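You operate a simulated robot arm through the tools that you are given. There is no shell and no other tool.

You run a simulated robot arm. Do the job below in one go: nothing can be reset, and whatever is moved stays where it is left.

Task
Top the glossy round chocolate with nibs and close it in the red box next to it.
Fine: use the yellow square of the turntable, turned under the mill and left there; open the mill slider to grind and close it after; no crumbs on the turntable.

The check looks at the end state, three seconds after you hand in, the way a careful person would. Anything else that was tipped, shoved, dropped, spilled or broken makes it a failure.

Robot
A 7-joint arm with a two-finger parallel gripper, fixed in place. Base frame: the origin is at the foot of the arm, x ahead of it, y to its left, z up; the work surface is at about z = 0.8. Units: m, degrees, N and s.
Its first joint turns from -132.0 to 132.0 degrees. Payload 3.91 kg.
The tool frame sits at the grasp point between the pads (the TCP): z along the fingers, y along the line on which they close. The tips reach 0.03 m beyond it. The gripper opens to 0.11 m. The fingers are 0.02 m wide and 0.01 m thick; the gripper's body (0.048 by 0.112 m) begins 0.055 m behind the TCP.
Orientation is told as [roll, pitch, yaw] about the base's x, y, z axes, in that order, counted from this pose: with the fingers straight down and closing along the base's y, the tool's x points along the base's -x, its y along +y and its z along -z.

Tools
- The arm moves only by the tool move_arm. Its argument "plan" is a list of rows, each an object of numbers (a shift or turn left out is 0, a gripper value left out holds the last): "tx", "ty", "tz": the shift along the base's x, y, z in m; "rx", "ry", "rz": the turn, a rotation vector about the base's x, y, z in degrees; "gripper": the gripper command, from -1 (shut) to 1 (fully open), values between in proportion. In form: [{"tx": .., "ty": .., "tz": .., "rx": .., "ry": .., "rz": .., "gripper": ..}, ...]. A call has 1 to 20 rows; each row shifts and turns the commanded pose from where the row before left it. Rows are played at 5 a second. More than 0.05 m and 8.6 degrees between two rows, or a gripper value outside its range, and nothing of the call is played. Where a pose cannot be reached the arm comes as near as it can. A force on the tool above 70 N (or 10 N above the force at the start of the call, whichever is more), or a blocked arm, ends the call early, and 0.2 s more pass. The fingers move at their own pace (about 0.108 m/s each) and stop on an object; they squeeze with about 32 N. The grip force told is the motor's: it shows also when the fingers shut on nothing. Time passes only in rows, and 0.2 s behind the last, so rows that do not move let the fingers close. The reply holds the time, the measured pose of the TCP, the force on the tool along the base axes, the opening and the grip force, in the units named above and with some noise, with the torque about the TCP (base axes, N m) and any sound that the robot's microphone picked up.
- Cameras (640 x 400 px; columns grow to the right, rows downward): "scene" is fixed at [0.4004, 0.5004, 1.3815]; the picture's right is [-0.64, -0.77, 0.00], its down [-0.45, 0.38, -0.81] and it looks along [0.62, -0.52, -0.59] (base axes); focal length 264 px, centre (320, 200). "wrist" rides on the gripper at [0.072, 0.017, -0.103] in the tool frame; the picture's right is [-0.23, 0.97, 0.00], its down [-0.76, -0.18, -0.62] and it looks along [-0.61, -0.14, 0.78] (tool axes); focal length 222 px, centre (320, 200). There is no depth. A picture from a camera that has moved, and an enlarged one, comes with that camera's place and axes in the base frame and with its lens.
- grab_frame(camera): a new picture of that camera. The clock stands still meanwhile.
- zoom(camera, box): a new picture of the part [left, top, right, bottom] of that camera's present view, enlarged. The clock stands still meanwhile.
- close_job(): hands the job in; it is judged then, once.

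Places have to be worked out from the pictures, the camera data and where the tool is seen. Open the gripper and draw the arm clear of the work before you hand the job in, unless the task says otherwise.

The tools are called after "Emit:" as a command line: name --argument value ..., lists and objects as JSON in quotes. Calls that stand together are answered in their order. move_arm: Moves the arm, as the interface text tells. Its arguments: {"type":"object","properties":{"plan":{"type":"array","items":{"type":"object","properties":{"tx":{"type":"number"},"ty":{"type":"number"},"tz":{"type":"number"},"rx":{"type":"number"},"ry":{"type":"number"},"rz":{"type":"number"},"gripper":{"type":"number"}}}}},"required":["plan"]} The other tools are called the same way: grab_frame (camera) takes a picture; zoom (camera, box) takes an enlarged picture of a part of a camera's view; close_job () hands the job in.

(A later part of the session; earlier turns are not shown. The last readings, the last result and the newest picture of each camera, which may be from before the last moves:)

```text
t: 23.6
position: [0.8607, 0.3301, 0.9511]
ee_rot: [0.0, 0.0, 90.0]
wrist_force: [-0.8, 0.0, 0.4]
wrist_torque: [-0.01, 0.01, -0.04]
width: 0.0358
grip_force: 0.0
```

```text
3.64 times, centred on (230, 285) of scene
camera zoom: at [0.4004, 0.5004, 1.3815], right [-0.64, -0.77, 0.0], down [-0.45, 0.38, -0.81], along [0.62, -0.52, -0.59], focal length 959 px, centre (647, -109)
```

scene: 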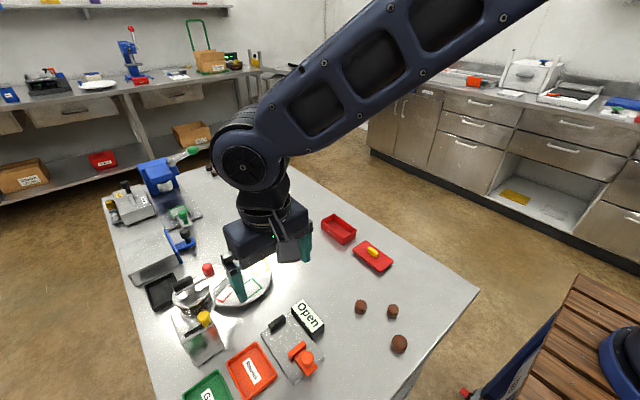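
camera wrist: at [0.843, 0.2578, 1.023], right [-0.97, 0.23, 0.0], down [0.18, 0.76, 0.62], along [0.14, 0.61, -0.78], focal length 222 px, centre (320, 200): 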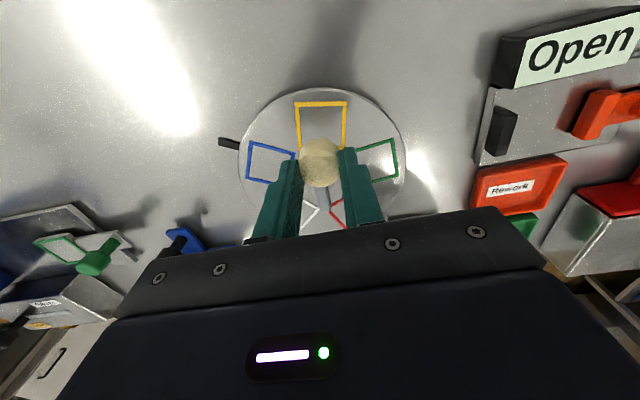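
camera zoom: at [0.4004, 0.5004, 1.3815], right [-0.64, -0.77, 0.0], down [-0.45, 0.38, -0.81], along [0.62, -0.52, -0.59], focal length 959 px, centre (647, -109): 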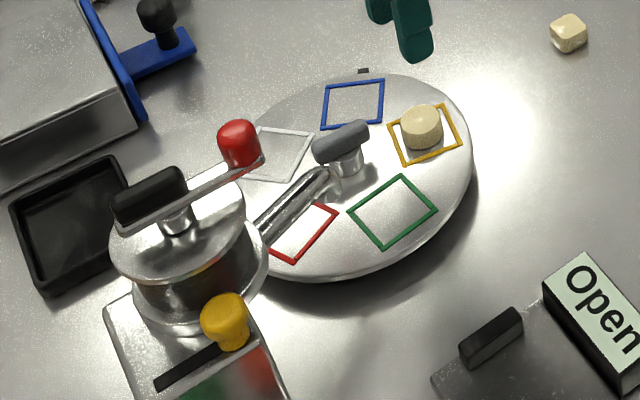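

The chocolate sits centred in the yellow square at (0.8605, 0.331). Next I need a precise fix on the spout, so I'll rise and look at it from above.

Emit:
move_arm --plan '[{"tz": 0.04}, {"tz": 0.04}, {"tx": -0.015, "ty": 0.025}, {"tx": -0.015, "ty": 0.025}, {}]'

Emit:
zoom --camera "wrist" --box '[220, 60, 460, 210]'

Emit:
grab_frame --camera "wrist"

```text
t: 24.8
position: [0.8284, 0.3812, 1.0321]
ee_rot: [0.0, 0.1, 90.0]
wrist_force: [0.5, 0.8, -0.2]
wrist_torque: [0.02, -0.03, -0.01]
width: 0.036
grip_force: 0.1
```

```text
2.67 times, centred on (340, 135) of wrist
camera zoom: at [0.8122, 0.3087, 1.1363], right [-0.97, 0.23, 0.0], down [0.18, 0.76, 0.62], along [0.14, 0.61, -0.78], focal length 592 px, centre (267, 373)
```

zoom: 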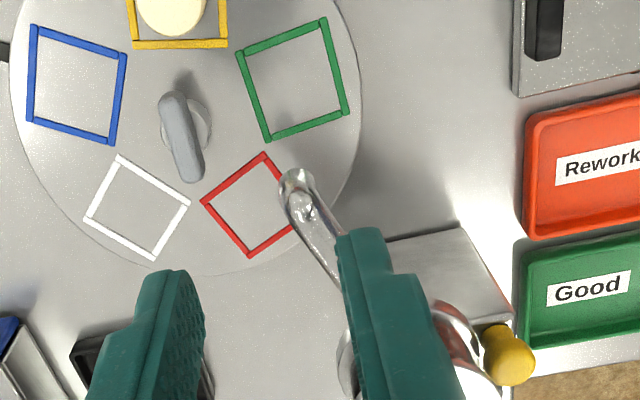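

```text
taken
camera wrist: at [0.8122, 0.3087, 1.1363], right [-0.97, 0.23, 0.0], down [0.18, 0.76, 0.62], along [0.14, 0.61, -0.78], focal length 222 px, centre (320, 200)
```

wrist: 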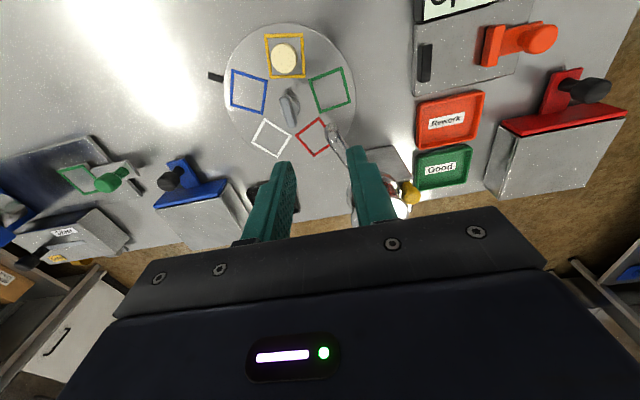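

Emit:
zoom --camera "wrist" --box '[310, 115, 360, 155]'

Emit:
zoom --camera "scene" --box '[200, 250, 270, 310]'

```text
10.00 times, centred on (335, 135) of wrist
camera zoom: at [0.8122, 0.3087, 1.1363], right [-0.97, 0.23, 0.0], down [0.18, 0.76, 0.62], along [0.14, 0.61, -0.78], focal length 2221 px, centre (170, 850)
```

zoom: 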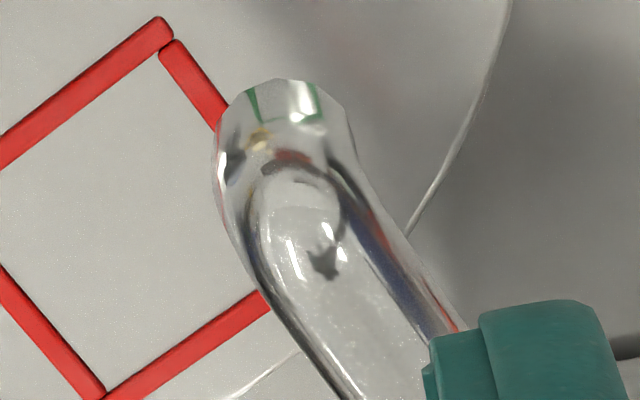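

```text
6.67 times, centred on (235, 280) of scene
camera zoom: at [0.4004, 0.5004, 1.3815], right [-0.64, -0.77, 0.0], down [-0.45, 0.38, -0.81], along [0.62, -0.52, -0.59], focal length 1757 px, centre (887, -333)
```

zoom: 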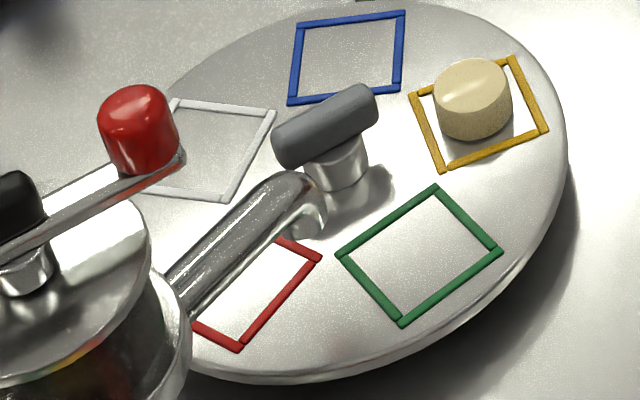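

The spout mouth is fixed at (0.8214, 0.412, z≈0.859), radius 0.057 and azimuth ~151° from the turntable centre. The T-bar is at (0.871, 0.385), z≈0.849, pointing along azimuth ~86°, so the yellow square must turn about -108°. I'll straddle the bar with yaw ≈86° and check before descending fully.

Emit:
move_arm --plan '[{"tx": 0.0214, "ty": 0.002, "rz": -2}, {"tx": 0.0214, "ty": 0.0018, "rz": -2, "gripper": -0.35}, {"tz": -0.04}, {"tz": -0.04}, {"tz": -0.04}, {"tz": -0.01}, {}]'

Emit:
zoom --camera "wrist" --box '[220, 80, 420, 230]'

Emit:
zoom --camera "scene" --box '[180, 200, 300, 310]'

```text
t: 26.4
position: [0.8722, 0.3854, 0.9017]
ee_rot: [0.1, 0.0, 86.0]
wrist_force: [-0.2, 0.6, 0.0]
wrist_torque: [-0.03, -0.01, -0.01]
width: 0.0359
grip_force: 0.1
```

```text
2.67 times, centred on (320, 155) of wrist
camera zoom: at [0.8507, 0.3137, 1.0059], right [-0.96, 0.29, 0.0], down [0.23, 0.75, 0.62], along [0.18, 0.6, -0.78], focal length 592 px, centre (320, 320)
```

zoom: 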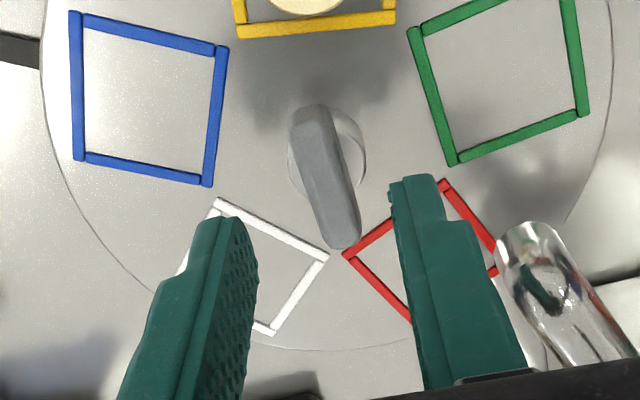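

```text
3.64 times, centred on (240, 255) of scene
camera zoom: at [0.4004, 0.5004, 1.3815], right [-0.64, -0.77, 0.0], down [-0.45, 0.38, -0.81], along [0.62, -0.52, -0.59], focal length 959 px, centre (611, 0)
```

zoom: 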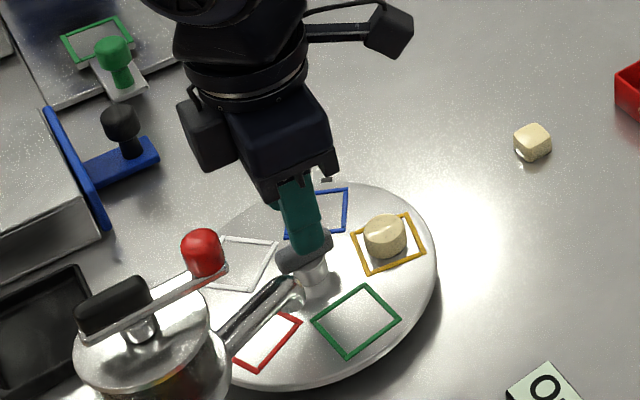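

The bar is aligned with the tool and centred between the fingers. I'll descend to z=0.864 and close on it.

Emit:
move_arm --plan '[{"tz": -0.015, "tx": -0.0008, "ty": -0.0005}, {"tz": -0.012}, {"tz": -0.0105}, {}, {"gripper": -0.6}, {"gripper": -0.8}, {"gripper": -1.0}, {}]'

Emit:
zoom --camera "wrist" --box '[220, 80, 420, 230]'

Emit:
zoom --camera "scene" --box '[180, 200, 300, 310]'

```text
t: 28.2
position: [0.8698, 0.3839, 0.8639]
ee_rot: [0.1, 0.0, 86.2]
wrist_force: [-39.8, -5.1, 1.7]
wrist_torque: [-0.67, 1.09, 0.02]
width: 0.0236
grip_force: 45.3
```

```text
2.67 times, centred on (320, 155) of wrist
camera zoom: at [0.849, 0.3131, 0.9683], right [-0.96, 0.29, 0.0], down [0.23, 0.75, 0.62], along [0.18, 0.6, -0.78], focal length 592 px, centre (320, 320)
```

zoom: 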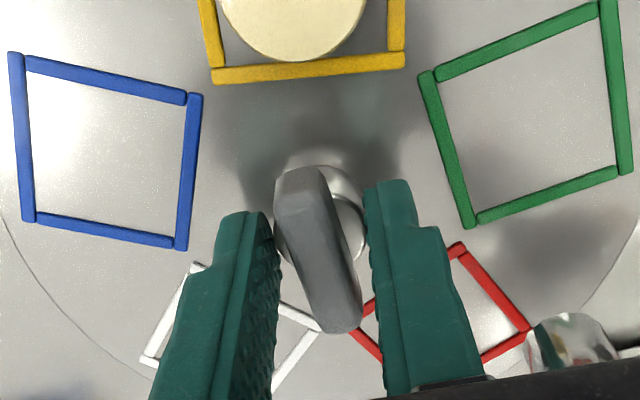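

```text
3.64 times, centred on (240, 255) of scene
camera zoom: at [0.4004, 0.5004, 1.3815], right [-0.64, -0.77, 0.0], down [-0.45, 0.38, -0.81], along [0.62, -0.52, -0.59], focal length 959 px, centre (611, 0)
```

zoom: 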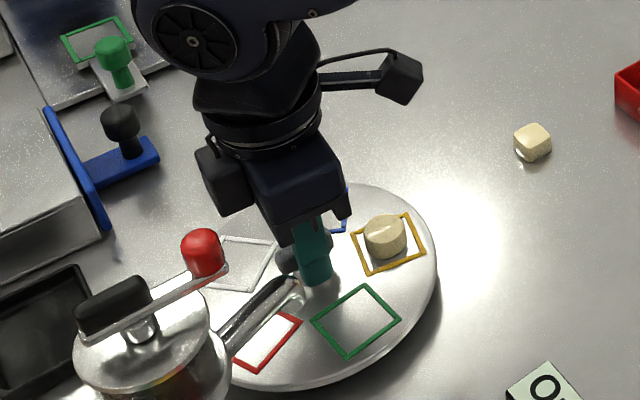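

The finger tips pinched the wider stem (23.6 mm) under the bar, off-centre (40 N sideways). I'll reopen, rise 1 cm so only the bar is between the pads, and look.

Emit:
move_arm --plan '[{"gripper": -0.35}, {}, {"tz": 0.005}, {"tz": 0.005}, {}]'

Emit:
zoom --camera "wrist" --box '[270, 120, 390, 210]'

Emit:
zoom --camera "scene" --box '[210, 250, 290, 300]'

```text
t: 29.4
position: [0.873, 0.384, 0.874]
ee_rot: [0.0, 0.1, 85.9]
wrist_force: [-0.1, 0.6, 0.0]
wrist_torque: [0.01, -0.04, -0.05]
width: 0.0356
grip_force: 0.1
```

```text
4.44 times, centred on (330, 165) of wrist
camera zoom: at [0.851, 0.3125, 0.9779], right [-0.96, 0.29, 0.0], down [0.23, 0.75, 0.62], along [0.18, 0.6, -0.78], focal length 987 px, centre (276, 356)
```

zoom: 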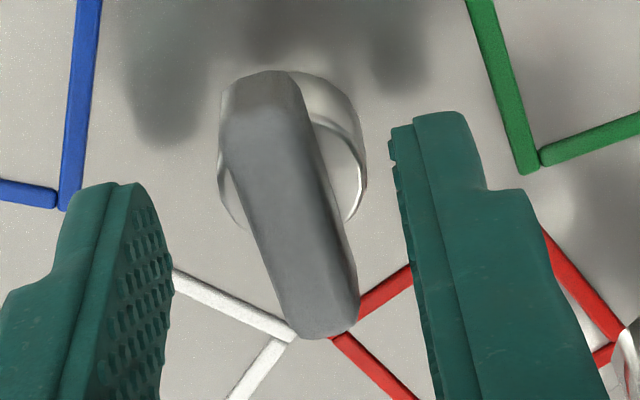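

```text
8.00 times, centred on (250, 275) of scene
camera zoom: at [0.4004, 0.5004, 1.3815], right [-0.64, -0.77, 0.0], down [-0.45, 0.38, -0.81], along [0.62, -0.52, -0.59], focal length 2109 px, centre (880, -400)
```

zoom: 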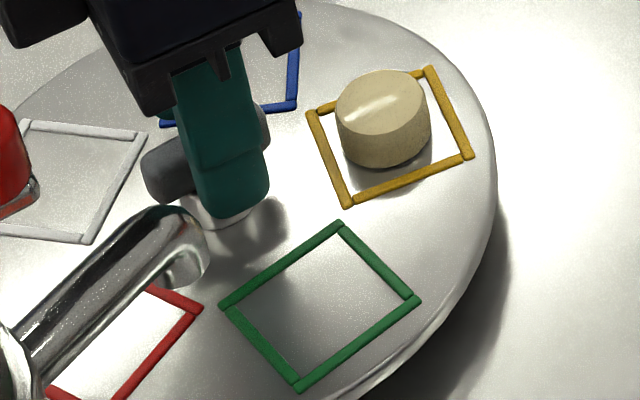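

The bar is now alone between the pads, roughly centred. I'll close gently at this height.

Emit:
move_arm --plan '[{"tx": -0.001}, {"gripper": -0.55}, {"gripper": -0.65}, {"gripper": -0.75}, {"gripper": -0.85}, {}, {}]'

Emit:
zoom --camera "wrist" --box '[270, 120, 390, 210]'

```text
t: 31.0
position: [0.8708, 0.3838, 0.8736]
ee_rot: [0.0, -0.1, 86.0]
wrist_force: [-11.6, 3.0, 0.0]
wrist_torque: [0.05, 0.21, 0.0]
width: 0.012
grip_force: 45.0
```

```text
4.44 times, centred on (330, 165) of wrist
camera zoom: at [0.8488, 0.3131, 0.978], right [-0.96, 0.29, 0.0], down [0.23, 0.75, 0.62], along [0.18, 0.6, -0.78], focal length 987 px, centre (276, 356)
```

zoom: 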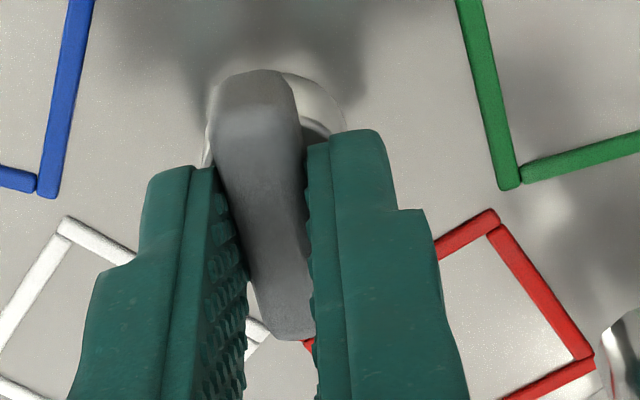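

The bar is held (12 mm). I'll turn it clockwise slowly, first -36°, and check the forces and picture.

Emit:
move_arm --plan '[{"tx": -0.0004}, {"rz": -3}, {"rz": -4}, {"rz": -4}, {"rz": -4}, {"rz": -4}, {"rz": -4}, {"rz": -4}, {"rz": -4}, {"rz": -3}, {"rz": -2}, {}]'

Emit:
zoom --camera "scene" --box '[170, 200, 310, 320]'

Emit:
grab_frame --camera "wrist"

```text
t: 33.6
position: [0.8698, 0.3838, 0.8735]
ee_rot: [0.0, 0.0, 50.0]
wrist_force: [-22.6, 4.9, 4.0]
wrist_torque: [-0.9, 1.36, 0.01]
width: 0.0119
grip_force: 44.8
```

```text
3.33 times, centred on (240, 260) of scene
camera zoom: at [0.4004, 0.5004, 1.3815], right [-0.64, -0.77, 0.0], down [-0.45, 0.38, -0.81], along [0.62, -0.52, -0.59], focal length 879 px, centre (587, 0)
```

zoom: 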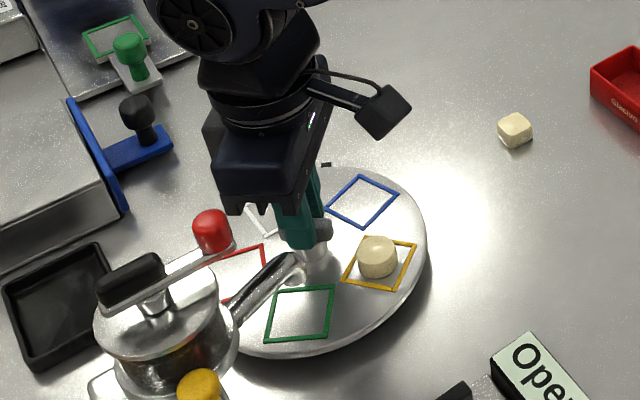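

```text
taken
camera wrist: at [0.8106, 0.3398, 0.978], right [-0.6, 0.8, 0.0], down [0.63, 0.47, 0.62], along [0.5, 0.37, -0.78], focal length 222 px, centre (320, 200)
```

wrist: 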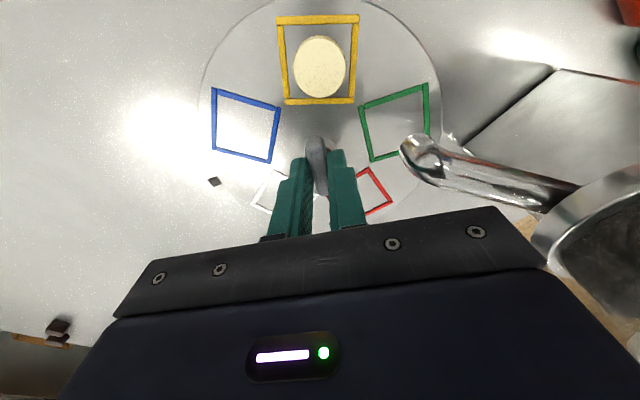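

The turn works. I'll relieve the sideways load slightly and turn another -38°, then inspect the clearance of the camera to the crank knob.

Emit:
move_arm --plan '[{"tx": -0.0007, "rz": -2}, {"rz": -4}, {"rz": -4}, {"rz": -4}, {"rz": -4}, {"rz": -4}, {"rz": -4}, {"rz": -4}, {"rz": -4}, {"rz": -2}, {"rz": -2}, {}]'

Emit:
zoom --camera "scene" --box '[170, 200, 310, 320]'

Emit:
grab_frame --camera "wrist"

```text
t: 36.2
position: [0.8698, 0.3833, 0.8746]
ee_rot: [0.0, -0.1, 12.1]
wrist_force: [-0.7, 23.8, 11.8]
wrist_torque: [0.79, -1.02, 0.02]
width: 0.0118
grip_force: 45.4
```

```text
3.33 times, centred on (240, 260) of scene
camera zoom: at [0.4004, 0.5004, 1.3815], right [-0.64, -0.77, 0.0], down [-0.45, 0.38, -0.81], along [0.62, -0.52, -0.59], focal length 879 px, centre (587, 0)
```

zoom: 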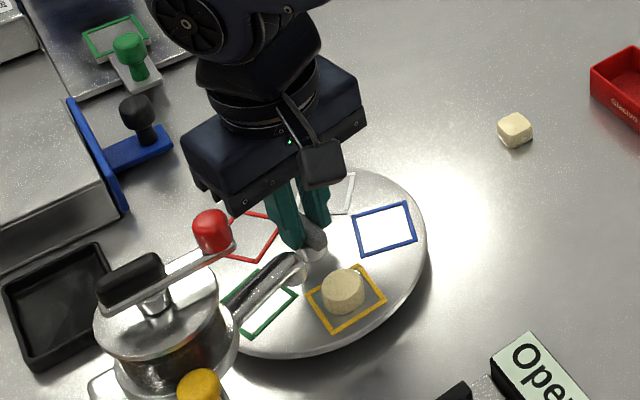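

```text
taken
camera wrist: at [0.7953, 0.3862, 0.9779], right [0.02, 1.0, 0.0], down [0.78, -0.02, 0.62], along [0.62, -0.01, -0.78], focal length 222 px, centre (320, 200)
```

wrist: 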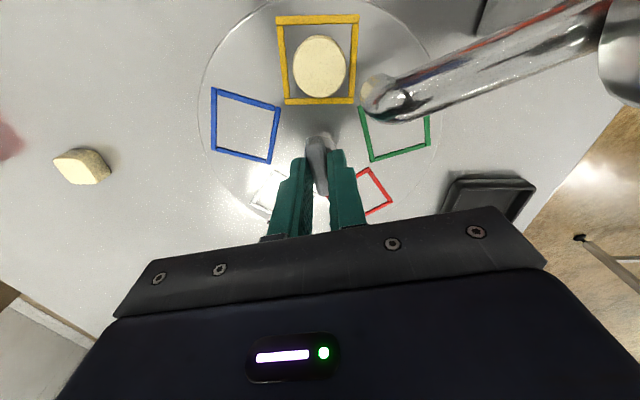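

I've turned about 74° (yellow is now near azimuth 184°) and about 34° remain, but continuing would bring the camera toward the crank. I'll release, rise, and try flipping the wrist by +180° so I can regrip with the camera on the far side.

Emit:
move_arm --plan '[{"gripper": -0.7}, {"gripper": -0.4}, {}, {"tz": 0.02}, {"tz": 0.04}, {"tz": 0.04}, {"tz": 0.04}, {"tz": 0.02}, {}]'

Emit:
move_arm --plan '[{"rz": 8.2}, {"rz": 8.2}, {"rz": 8.2}, {"rz": 8.2}, {"rz": 8.2}, {"rz": 8.2}, {"rz": 8.2}, {"rz": 8.2}, {"rz": 8.2}, {"rz": 8.2}, {"rz": 8.2}, {"rz": 8.2}, {"rz": 8.2}, {"rz": 8.2}, {"rz": 8.2}, {"rz": 8.2}, {"rz": 8.2}, {}]'

```text
t: 38.2
position: [0.8689, 0.3839, 1.0339]
ee_rot: [0.0, 0.0, 12.0]
wrist_force: [0.1, 0.5, 0.8]
wrist_torque: [-0.01, 0.01, -0.02]
width: 0.0327
grip_force: 0.0
```

```text
t: 42.0
position: [0.8691, 0.385, 1.034]
ee_rot: [0.0, 0.0, 151.4]
wrist_force: [-0.4, -0.4, 0.4]
wrist_torque: [-0.02, 0.01, 0.02]
width: 0.0332
grip_force: 0.1
```

Yaw 151° is reached without trouble. I'll continue to 192° to match the bar.

Emit:
move_arm --plan '[{"rz": 8.2}, {"rz": 8.2}, {"rz": 8.2}, {"rz": 8.2}, {"rz": 7.8}, {}]'

Emit:
grab_frame --camera "wrist"

Emit:
zoom --camera "scene" --box '[170, 200, 310, 320]'

```text
t: 43.4
position: [0.8699, 0.383, 1.0332]
ee_rot: [-0.1, 0.0, -168.0]
wrist_force: [0.6, 0.0, -0.4]
wrist_torque: [0.0, 0.03, 0.02]
width: 0.0329
grip_force: 0.2
```

```text
taken
camera wrist: at [0.9442, 0.3822, 1.1378], right [-0.02, -1.0, 0.0], down [-0.78, 0.01, 0.62], along [-0.62, 0.01, -0.78], focal length 222 px, centre (320, 200)
```

wrist: 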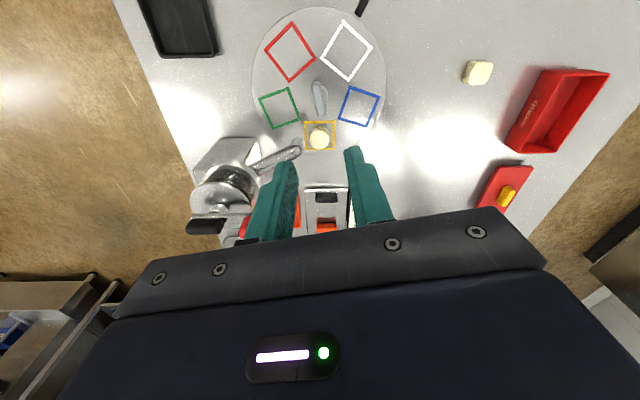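

```text
3.33 times, centred on (240, 260) of scene
camera zoom: at [0.4004, 0.5004, 1.3815], right [-0.64, -0.77, 0.0], down [-0.45, 0.38, -0.81], along [0.62, -0.52, -0.59], focal length 879 px, centre (587, 0)
```

zoom: 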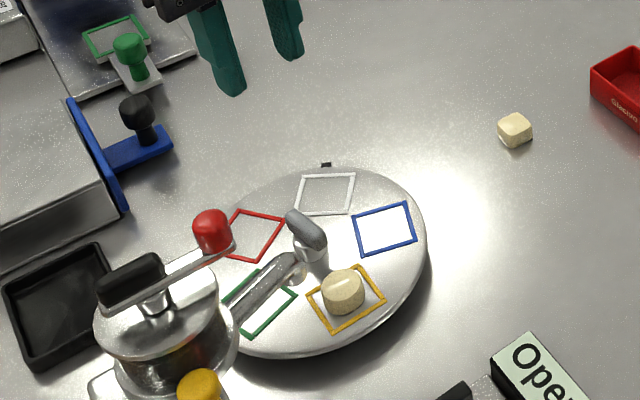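

The full flip works, and this side gives a great view of the spout and mill. I'll zoom in to measure.

Emit:
zoom --camera "wrist" --box '[240, 60, 400, 170]'

Emit:
zoom --camera "wrist" --box '[170, 120, 330, 240]'

```text
3.64 times, centred on (320, 115) of wrist
camera zoom: at [0.9442, 0.3822, 1.1378], right [-0.02, -1.0, 0.0], down [-0.78, 0.01, 0.62], along [-0.62, 0.01, -0.78], focal length 808 px, centre (320, 509)
```

zoom: 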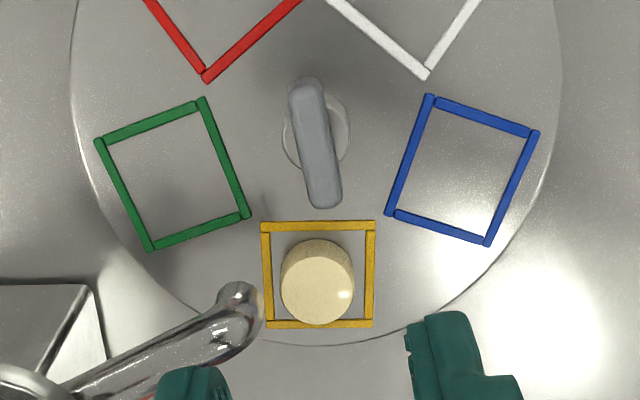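

```text
3.33 times, centred on (250, 180) of wrist
camera zoom: at [0.9442, 0.3822, 1.1378], right [-0.02, -1.0, 0.0], down [-0.78, 0.01, 0.62], along [-0.62, 0.01, -0.78], focal length 740 px, centre (553, 267)
```

zoom: 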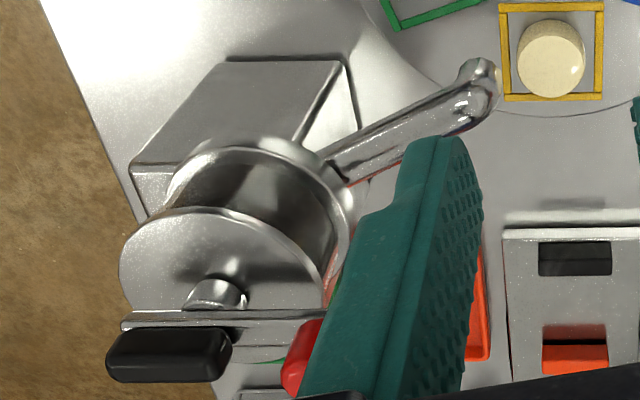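

Emit:
zoom --camera "wrist" --box '[285, 125, 335, 165]'

```text
10.00 times, centred on (310, 145) of wrist
camera zoom: at [0.9442, 0.3822, 1.1378], right [-0.02, -1.0, 0.0], down [-0.78, 0.01, 0.62], along [-0.62, 0.01, -0.78], focal length 2221 px, centre (420, 750)
```

zoom: 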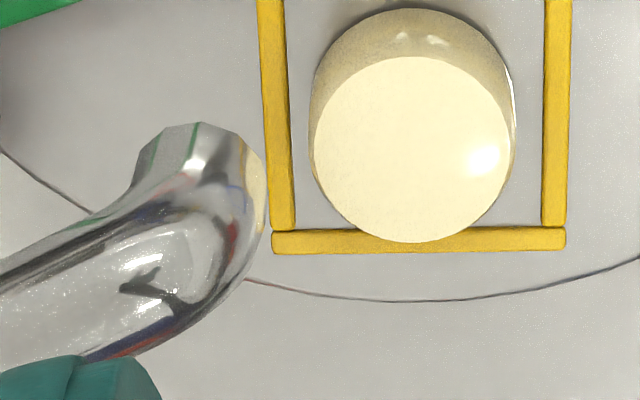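

The spout mouth centre is confirmed at (0.821, 0.414), azimuth 150.3°. Yellow is now at azimuth 180° and the bar at ~7.6°, so about -29.7° remains. I'll regrip the bar with yaw 188°.

Emit:
move_arm --plan '[{"tx": 0.0004, "ty": 0.001, "rz": -4}, {"tz": -0.04}, {"tz": -0.04}, {"tz": -0.04}, {"tz": -0.02}, {}]'

Emit:
zoom --camera "wrist" --box '[240, 90, 400, 210]'

Emit:
zoom --camera "scene" --box '[170, 200, 310, 320]'

```text
t: 44.8
position: [0.8713, 0.3857, 0.8953]
ee_rot: [0.0, 0.1, -172.0]
wrist_force: [0.5, -0.3, 0.2]
wrist_torque: [0.02, -0.02, 0.0]
width: 0.0329
grip_force: 0.0
```

```text
3.33 times, centred on (320, 150) of wrist
camera zoom: at [0.9454, 0.3792, 0.9986], right [-0.09, -1.0, 0.0], down [-0.78, 0.07, 0.62], along [-0.62, 0.06, -0.78], focal length 740 px, centre (320, 367)
```

zoom: 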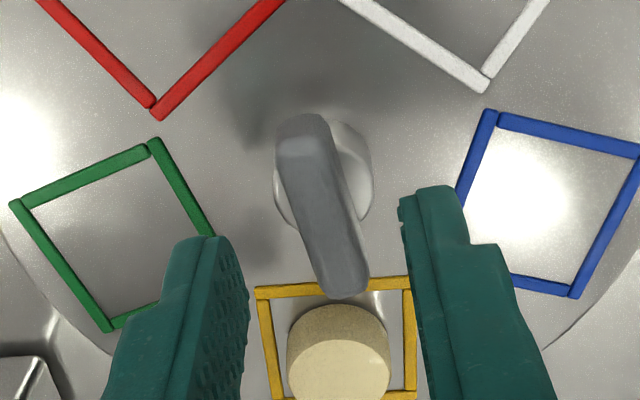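

```text
3.33 times, centred on (240, 260) of scene
camera zoom: at [0.4004, 0.5004, 1.3815], right [-0.64, -0.77, 0.0], down [-0.45, 0.38, -0.81], along [0.62, -0.52, -0.59], focal length 879 px, centre (587, 0)
```

zoom: 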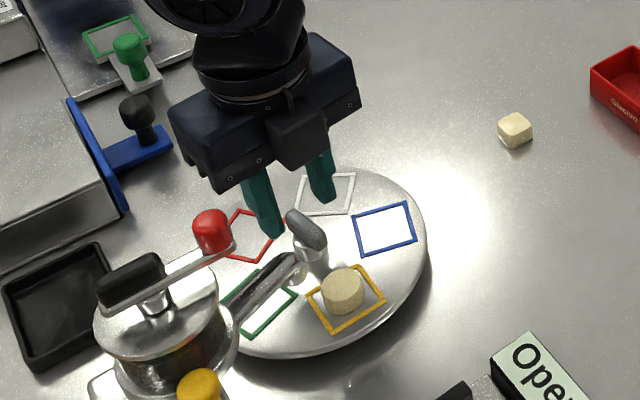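

The bar is aligned and centred between the fingers, so I'll descend and grip it.

Emit:
move_arm --plan '[{"tz": -0.012}, {"tz": -0.0093}, {}, {"gripper": -0.55}, {"gripper": -0.65}, {"gripper": -0.75}, {"gripper": -0.85}, {}]'

Emit:
zoom --camera "scene" --box '[170, 200, 310, 320]'

Emit:
zoom --camera "wrist" --box '[240, 90, 400, 210]'

```text
t: 46.6
position: [0.8699, 0.3859, 0.8725]
ee_rot: [0.0, 0.0, -172.0]
wrist_force: [-0.2, 2.0, -0.7]
wrist_torque: [0.06, -0.07, 0.03]
width: 0.0118
grip_force: 44.7
```

```text
3.33 times, centred on (240, 260) of scene
camera zoom: at [0.4004, 0.5004, 1.3815], right [-0.64, -0.77, 0.0], down [-0.45, 0.38, -0.81], along [0.62, -0.52, -0.59], focal length 879 px, centre (587, 0)
```

zoom: 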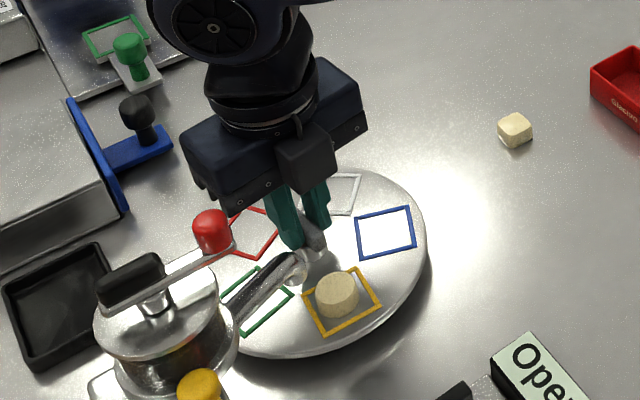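

```text
3.33 times, centred on (320, 150) of wrist
camera zoom: at [0.9446, 0.3783, 0.9762], right [-0.09, -1.0, 0.0], down [-0.78, 0.07, 0.62], along [-0.62, 0.06, -0.78], focal length 740 px, centre (320, 367)
```

zoom: 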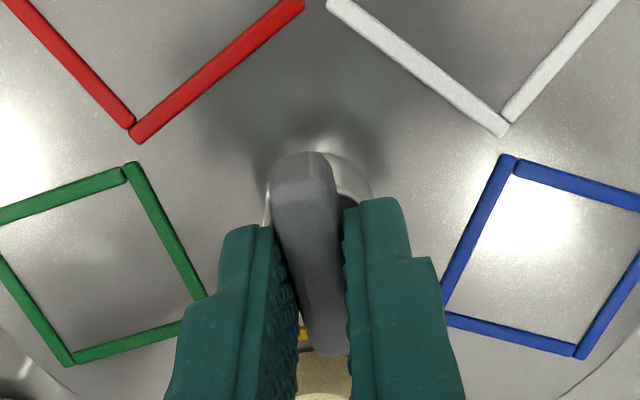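

Gripping itself nudged the plate a few more degrees. I'll rotate -20° gently, then measure.

Emit:
move_arm --plan '[{"rz": -2}, {"rz": -3}, {"rz": -4}, {"rz": -4}, {"rz": -4}, {"rz": -3}, {}]'

Emit:
zoom --camera "scene" --box '[170, 220, 310, 320]'

Emit:
grab_frame --camera "wrist"

```text
t: 48.2
position: [0.8702, 0.3848, 0.8718]
ee_rot: [0.0, 0.0, 168.0]
wrist_force: [0.9, 0.6, -1.9]
wrist_torque: [-0.21, -1.0, 0.0]
width: 0.0119
grip_force: 45.4
```

```text
4.00 times, centred on (240, 270) of scene
camera zoom: at [0.4004, 0.5004, 1.3815], right [-0.64, -0.77, 0.0], down [-0.45, 0.38, -0.81], along [0.62, -0.52, -0.59], focal length 1054 px, centre (640, -80)
```

zoom: 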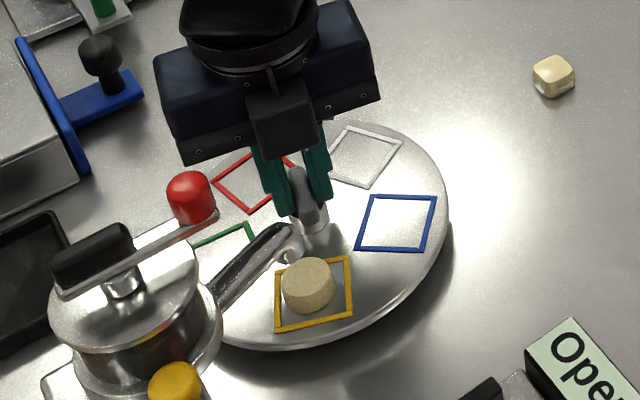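

```text
taken
camera wrist: at [0.9378, 0.3534, 0.9762], right [-0.43, -0.91, 0.0], down [-0.71, 0.33, 0.62], along [-0.56, 0.27, -0.78], focal length 222 px, centre (320, 200)
```

wrist: 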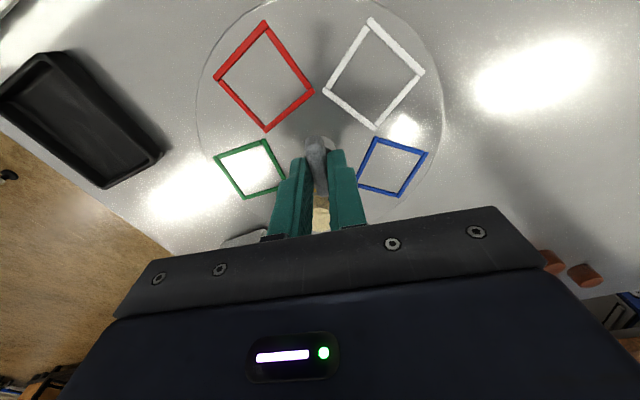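

Yellow and the chocolate are now at about azimuth 155.5°, so I'll turn 5° more.

Emit:
move_arm --plan '[{"rz": -2}, {"rz": -2}, {"rz": -1}, {}]'

Emit:
zoom --camera "scene" --box '[205, 255, 275, 310]'

```text
t: 49.2
position: [0.8705, 0.385, 0.8733]
ee_rot: [0.1, 0.0, 163.0]
wrist_force: [-0.3, -3.1, -1.8]
wrist_torque: [0.02, 0.3, 0.01]
width: 0.0119
grip_force: 44.6
```

```text
7.27 times, centred on (240, 282) of scene
camera zoom: at [0.4004, 0.5004, 1.3815], right [-0.64, -0.77, 0.0], down [-0.45, 0.38, -0.81], along [0.62, -0.52, -0.59], focal length 1917 px, centre (902, -400)
```

zoom: 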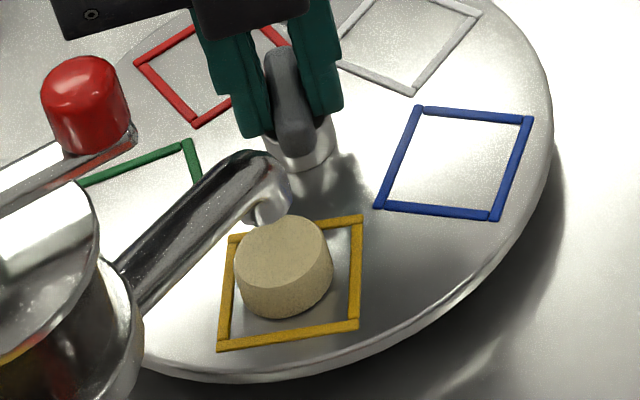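

Nearly there: the chocolate is at (0.8216, 0.4117) and the spout mouth at about (0.822, 0.4127). I'll make one more -1° touch, then release, rise and check from above.

Emit:
move_arm --plan '[{"rz": -1}, {}, {"gripper": -0.7}, {"gripper": -0.4}, {}, {"tz": 0.02}, {"tz": 0.04}, {"tz": 0.04}, {"tz": 0.04}, {"tz": 0.02}, {}]'

Emit:
grab_frame --camera "wrist"

Emit:
zoom --camera "scene" --box '[205, 255, 275, 310]'

```text
t: 51.6
position: [0.8674, 0.3856, 1.0316]
ee_rot: [0.0, 0.1, 162.0]
wrist_force: [0.2, 0.1, 0.0]
wrist_torque: [-0.03, 0.03, -0.02]
width: 0.0331
grip_force: 0.1
```

```text
taken
camera wrist: at [0.9327, 0.3469, 1.136], right [-0.52, -0.86, 0.0], down [-0.67, 0.4, 0.62], along [-0.53, 0.32, -0.78], focal length 222 px, centre (320, 200)
```

wrist: 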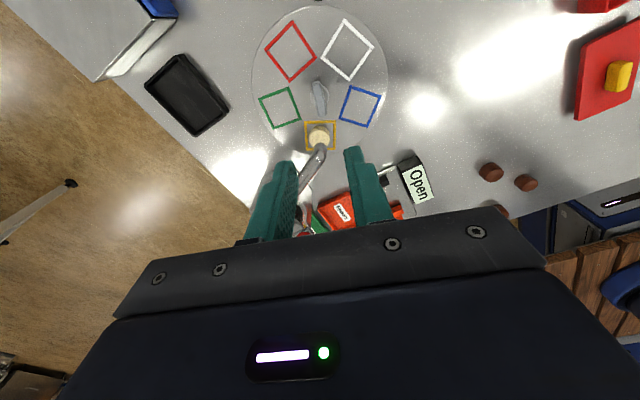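

```text
7.27 times, centred on (240, 282) of scene
camera zoom: at [0.4004, 0.5004, 1.3815], right [-0.64, -0.77, 0.0], down [-0.45, 0.38, -0.81], along [0.62, -0.52, -0.59], focal length 1917 px, centre (902, -400)
```

zoom: 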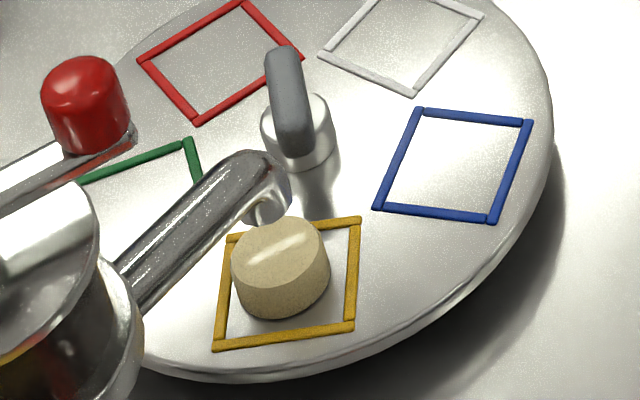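

Emit:
zoom --camera "wrist" --box '[295, 110, 345, 160]'

Emit:
zoom --camera "wrist" --box '[240, 120, 420, 240]'

```text
8.00 times, centred on (320, 135) of wrist
camera zoom: at [0.9327, 0.3469, 1.136], right [-0.52, -0.86, 0.0], down [-0.67, 0.4, 0.62], along [-0.53, 0.32, -0.78], focal length 1777 px, centre (320, 720)
```

zoom: 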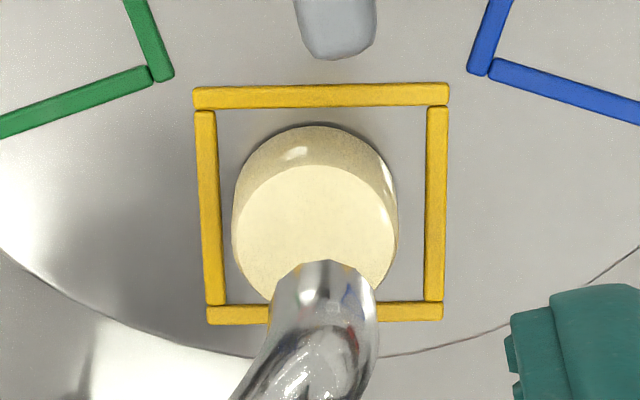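

```text
3.33 times, centred on (330, 180) of wrist
camera zoom: at [0.9327, 0.3469, 1.136], right [-0.52, -0.86, 0.0], down [-0.67, 0.4, 0.62], along [-0.53, 0.32, -0.78], focal length 740 px, centre (287, 267)
```

zoom: 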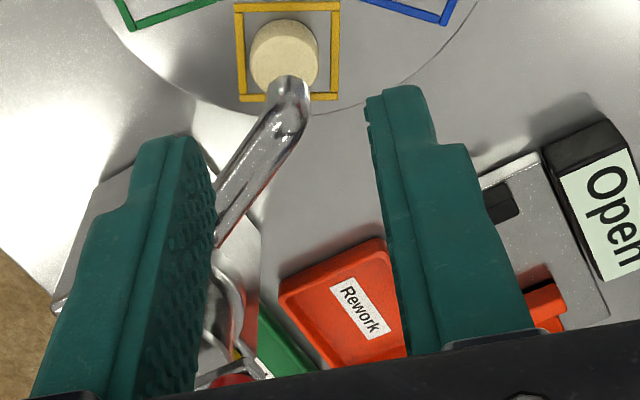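

The chocolate is aligned under the spout mouth to within about 2 mm in both views. Next is the mill slider: I'll rise, turn back to yaw 0 while moving away from the mill in -x, then look at the slider.

Emit:
move_arm --plan '[{"tz": 0.02, "rz": -8.1}, {"tz": 0.02, "rz": -8.1}, {"tz": 0.01, "tx": -0.0085, "rz": -8.1}, {"tx": -0.0095, "rz": -8.1}, {"tx": -0.0095, "rz": -8.1}, {"tx": -0.0095, "rz": -8.1}, {"tx": -0.0095, "rz": -8.1}, {"tx": -0.0095, "rz": -8.1}, {"tx": -0.0095, "rz": -8.1}, {"tx": -0.0095, "rz": -8.1}, {"tx": -0.0095, "rz": -8.1}, {"tx": -0.0095, "rz": -8.1}, {"tx": -0.0095, "rz": -8.1}, {"tx": -0.0095, "rz": -8.1}, {"tx": -0.0095, "rz": -8.1}, {"tx": -0.0095, "rz": -8.1}, {"tx": -0.0095, "rz": -8.1}, {"tx": -0.0095, "rz": -8.1}, {"tx": -0.0095, "rz": -8.1}, {"tx": -0.0095, "rz": -8.1}]'

Emit:
move_arm --plan '[{"ty": 0.02}, {"ty": 0.02}, {"ty": 0.02}, {"ty": 0.02}, {"ty": 0.02}, {}]'

Emit:
grab_frame --camera "wrist"

Emit:
grab_frame --camera "scene"

```text
t: 55.8
position: [0.699, 0.3838, 1.0821]
ee_rot: [-0.1, 0.0, 0.0]
wrist_force: [0.1, -0.9, 0.1]
wrist_torque: [0.03, 0.01, 0.01]
width: 0.0331
grip_force: 0.1
```

```text
t: 57.2
position: [0.699, 0.4846, 1.08]
ee_rot: [0.0, 0.0, 0.0]
wrist_force: [-0.1, 0.6, -0.3]
wrist_torque: [-0.01, 0.01, -0.02]
width: 0.0331
grip_force: 0.0
```

```text
taken
camera wrist: at [0.6272, 0.5015, 1.1853], right [0.23, 0.97, 0.0], down [0.76, -0.18, 0.62], along [0.61, -0.14, -0.78], focal length 222 px, centre (320, 200)
```

wrist: 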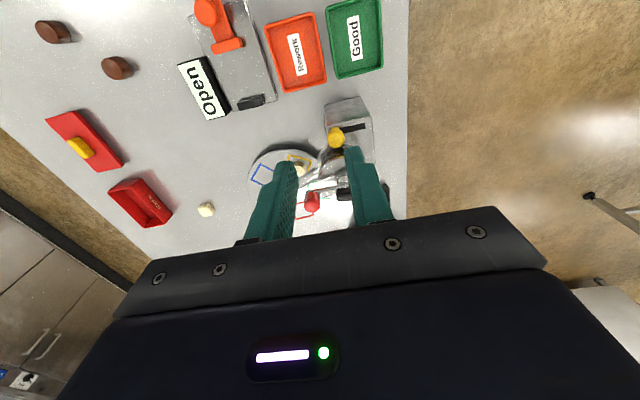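

```text
taken
```

scene: 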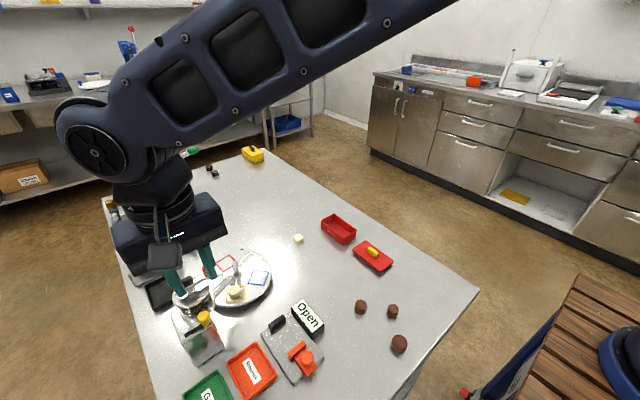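

Emit:
zoom --camera "wrist" --box '[290, 90, 390, 210]'

Emit:
zoom --camera "scene" --box '[160, 240, 260, 360]'

```text
3.33 times, centred on (340, 150) of wrist
camera zoom: at [0.6272, 0.5015, 1.1853], right [0.23, 0.97, 0.0], down [0.76, -0.18, 0.62], along [0.61, -0.14, -0.78], focal length 740 px, centre (253, 367)
```

zoom: 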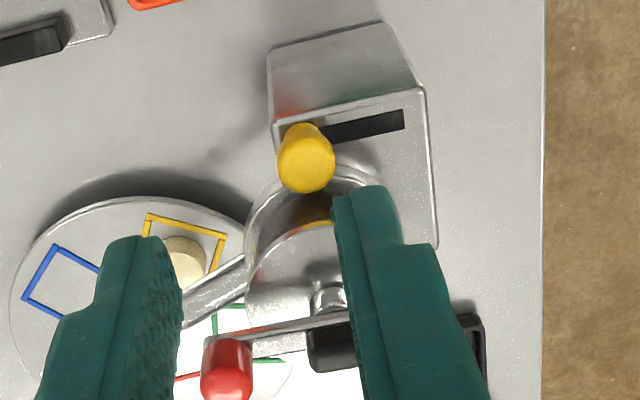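

```text
3.33 times, centred on (210, 300) of scene
camera zoom: at [0.4004, 0.5004, 1.3815], right [-0.64, -0.77, 0.0], down [-0.45, 0.38, -0.81], along [0.62, -0.52, -0.59], focal length 879 px, centre (687, -133)
```

zoom: 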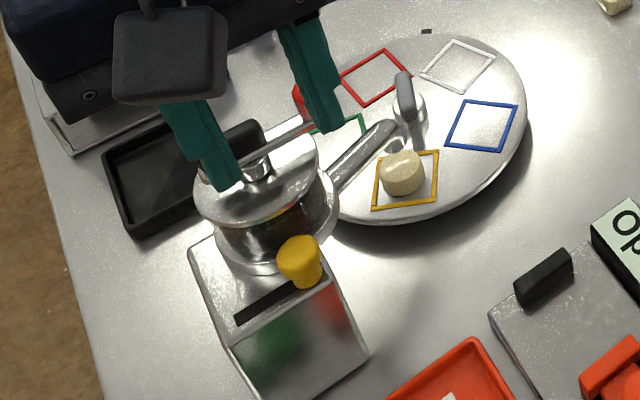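

The knob is at about (0.740, 0.4945) with its top at z≈0.93, and its slot runs toward +y to y≈0.535. I'll lean the tool 15° back (body away from the crank), set a 40 mm opening and straddle the knob, checking halfway down.

Emit:
move_arm --plan '[{"ry": -7.5, "gripper": -0.25}, {"ry": -7.5, "ty": 0.01}, {"tx": 0.015, "tz": -0.03}, {"tx": 0.017, "tz": -0.04}, {"tz": -0.03}, {}]'

Emit:
zoom --camera "wrist" --box '[240, 80, 400, 200]'

Emit:
zoom --camera "scene" --box '[140, 220, 260, 350]'

```text
t: 58.6
position: [0.7315, 0.4959, 0.9826]
ee_rot: [0.1, -14.9, 0.0]
wrist_force: [0.4, -0.4, 0.3]
wrist_torque: [0.0, 0.0, 0.0]
width: 0.0415
grip_force: 0.0
```

```text
3.33 times, centred on (320, 140) of wrist
camera zoom: at [0.6361, 0.5119, 1.0646], right [0.22, 0.97, 0.06], down [0.57, -0.18, 0.8], along [0.79, -0.14, -0.6], focal length 740 px, centre (320, 400)
```

zoom: 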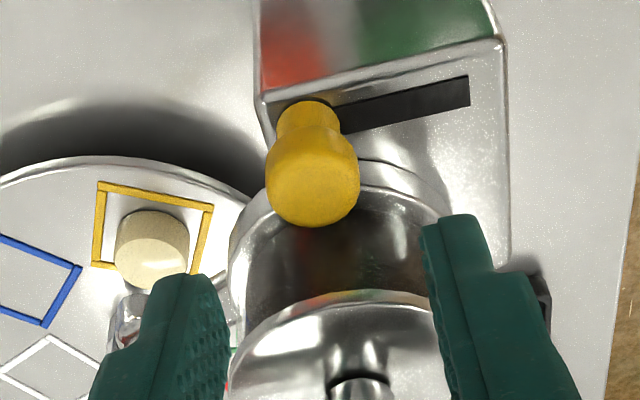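

```text
3.08 times, centred on (200, 285) of scene
camera zoom: at [0.4004, 0.5004, 1.3815], right [-0.64, -0.77, 0.0], down [-0.45, 0.38, -0.81], along [0.62, -0.52, -0.59], focal length 811 px, centre (689, -62)
```

zoom: 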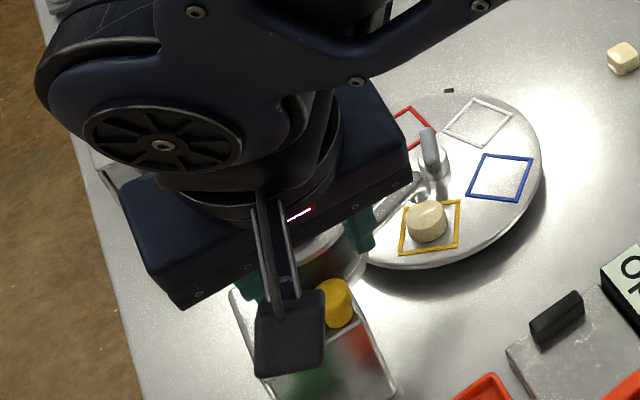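

The knob axis is at (0.7435, 0.494) with a head ~21 mm wide, and the fingers straddle it. I'll lower so the tips sit beside the head.

Emit:
move_arm --plan '[{"tx": 0.002, "ty": -0.001, "tz": -0.02}, {"tx": 0.001, "tz": -0.015}, {"tz": -0.01}, {}]'

Emit:
zoom --camera "wrist" --box '[240, 100, 400, 220]'

Emit:
zoom --camera "scene" --box '[160, 240, 280, 340]'

```text
t: 59.6
position: [0.7347, 0.4943, 0.9374]
ee_rot: [0.0, -14.9, 0.0]
wrist_force: [-0.6, 0.3, 0.5]
wrist_torque: [0.02, 0.01, 0.02]
width: 0.0412
grip_force: 0.0
```

```text
3.33 times, centred on (320, 160) of wrist
camera zoom: at [0.6385, 0.5109, 1.0195], right [0.22, 0.97, 0.06], down [0.57, -0.18, 0.8], along [0.79, -0.14, -0.6], focal length 740 px, centre (320, 333)
```

zoom: 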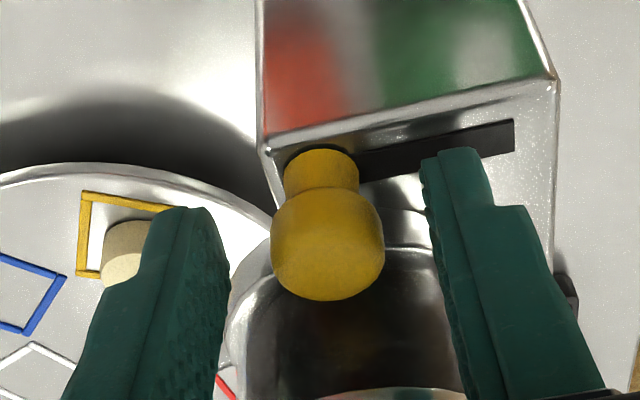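

```text
4.00 times, centred on (220, 290) of scene
camera zoom: at [0.4004, 0.5004, 1.3815], right [-0.64, -0.77, 0.0], down [-0.45, 0.38, -0.81], along [0.62, -0.52, -0.59], focal length 1054 px, centre (720, -160)
```

zoom: 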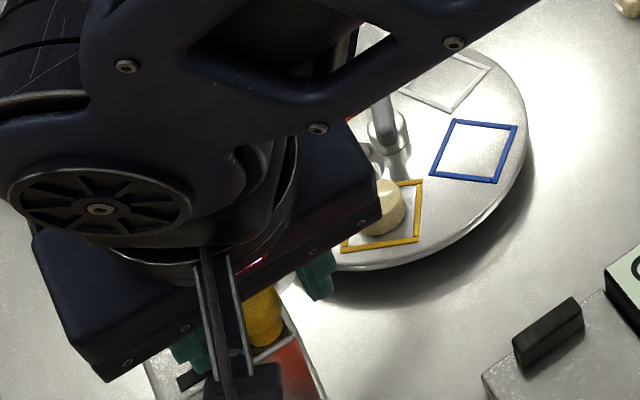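

The knob is centred between the fingers. I'll narrow the gap, push it 12 mm toward +y, and look immediately at the knob and the chocolate.

Emit:
move_arm --plan '[{"gripper": -0.5}, {}, {"ty": 0.008, "tx": 0.001}, {"ty": 0.008, "tx": 0.001}]'

Emit:
zoom --camera "wrist" --box '[240, 100, 400, 220]'

Emit:
zoom --camera "scene" --box '[240, 275, 270, 305]'

```text
t: 60.6
position: [0.7361, 0.5074, 0.9373]
ee_rot: [-0.2, -14.9, 0.0]
wrist_force: [-21.1, -22.6, 4.8]
wrist_torque: [-0.93, 0.41, -0.82]
width: 0.0389
grip_force: 11.5
```

```text
3.33 times, centred on (320, 160) of wrist
camera zoom: at [0.6399, 0.5245, 1.0191], right [0.22, 0.97, 0.06], down [0.58, -0.18, 0.8], along [0.79, -0.14, -0.6], focal length 740 px, centre (320, 333)
```

zoom: 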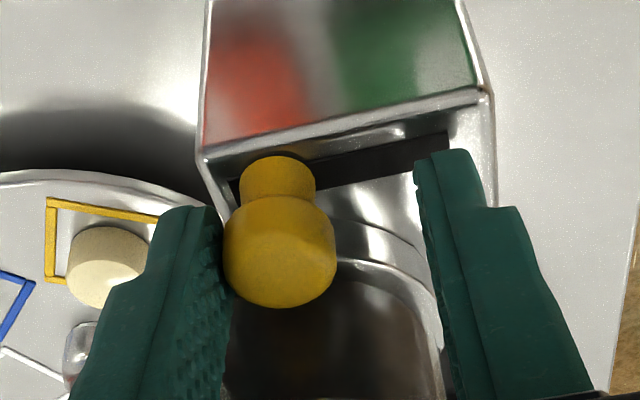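

```text
13.33 times, centred on (255, 290) of scene
camera zoom: at [0.4004, 0.5004, 1.3815], right [-0.64, -0.77, 0.0], down [-0.45, 0.38, -0.81], along [0.62, -0.52, -0.59], focal length 3515 px, centre (1187, -1000)
```

zoom: 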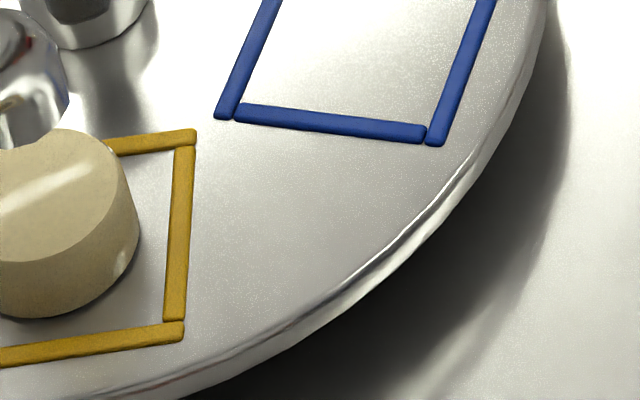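

The knob has begun to slide and the slot shows behind it, with no nibs yet. I'll stop squeezing and keep pushing along the slot.

Emit:
move_arm --plan '[{"gripper": -0.27, "tx": -0.0015}, {"ty": 0.006}, {"ty": 0.006, "tx": 0.0005}]'

Emit:
zoom --camera "wrist" --box '[200, 100, 400, 220]'

Emit:
zoom --camera "scene" --box '[220, 265, 270, 305]'

```text
t: 61.4
position: [0.7348, 0.5206, 0.9384]
ee_rot: [-0.1, -14.9, -0.1]
wrist_force: [-22.7, -28.8, 6.8]
wrist_torque: [-1.13, 0.5, -1.15]
width: 0.0547
grip_force: 14.5
```

```text
3.20 times, centred on (300, 160) of wrist
camera zoom: at [0.6384, 0.5372, 1.02], right [0.22, 0.97, 0.06], down [0.57, -0.18, 0.8], along [0.79, -0.14, -0.6], focal length 711 px, centre (384, 328)
```

zoom: 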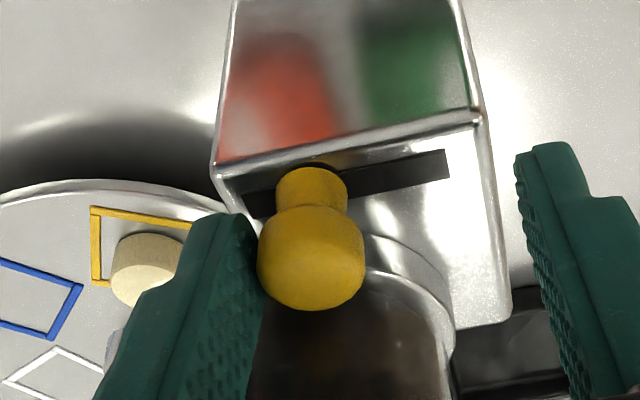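

```text
10.00 times, centred on (245, 285) of scene
camera zoom: at [0.4004, 0.5004, 1.3815], right [-0.64, -0.77, 0.0], down [-0.45, 0.38, -0.81], along [0.62, -0.52, -0.59], focal length 2636 px, centre (1070, -650)
```

zoom: 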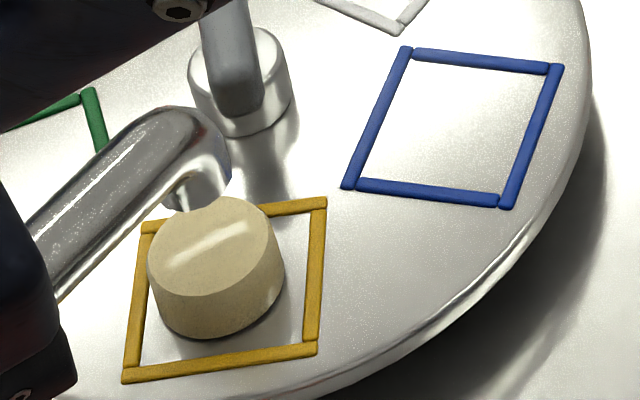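

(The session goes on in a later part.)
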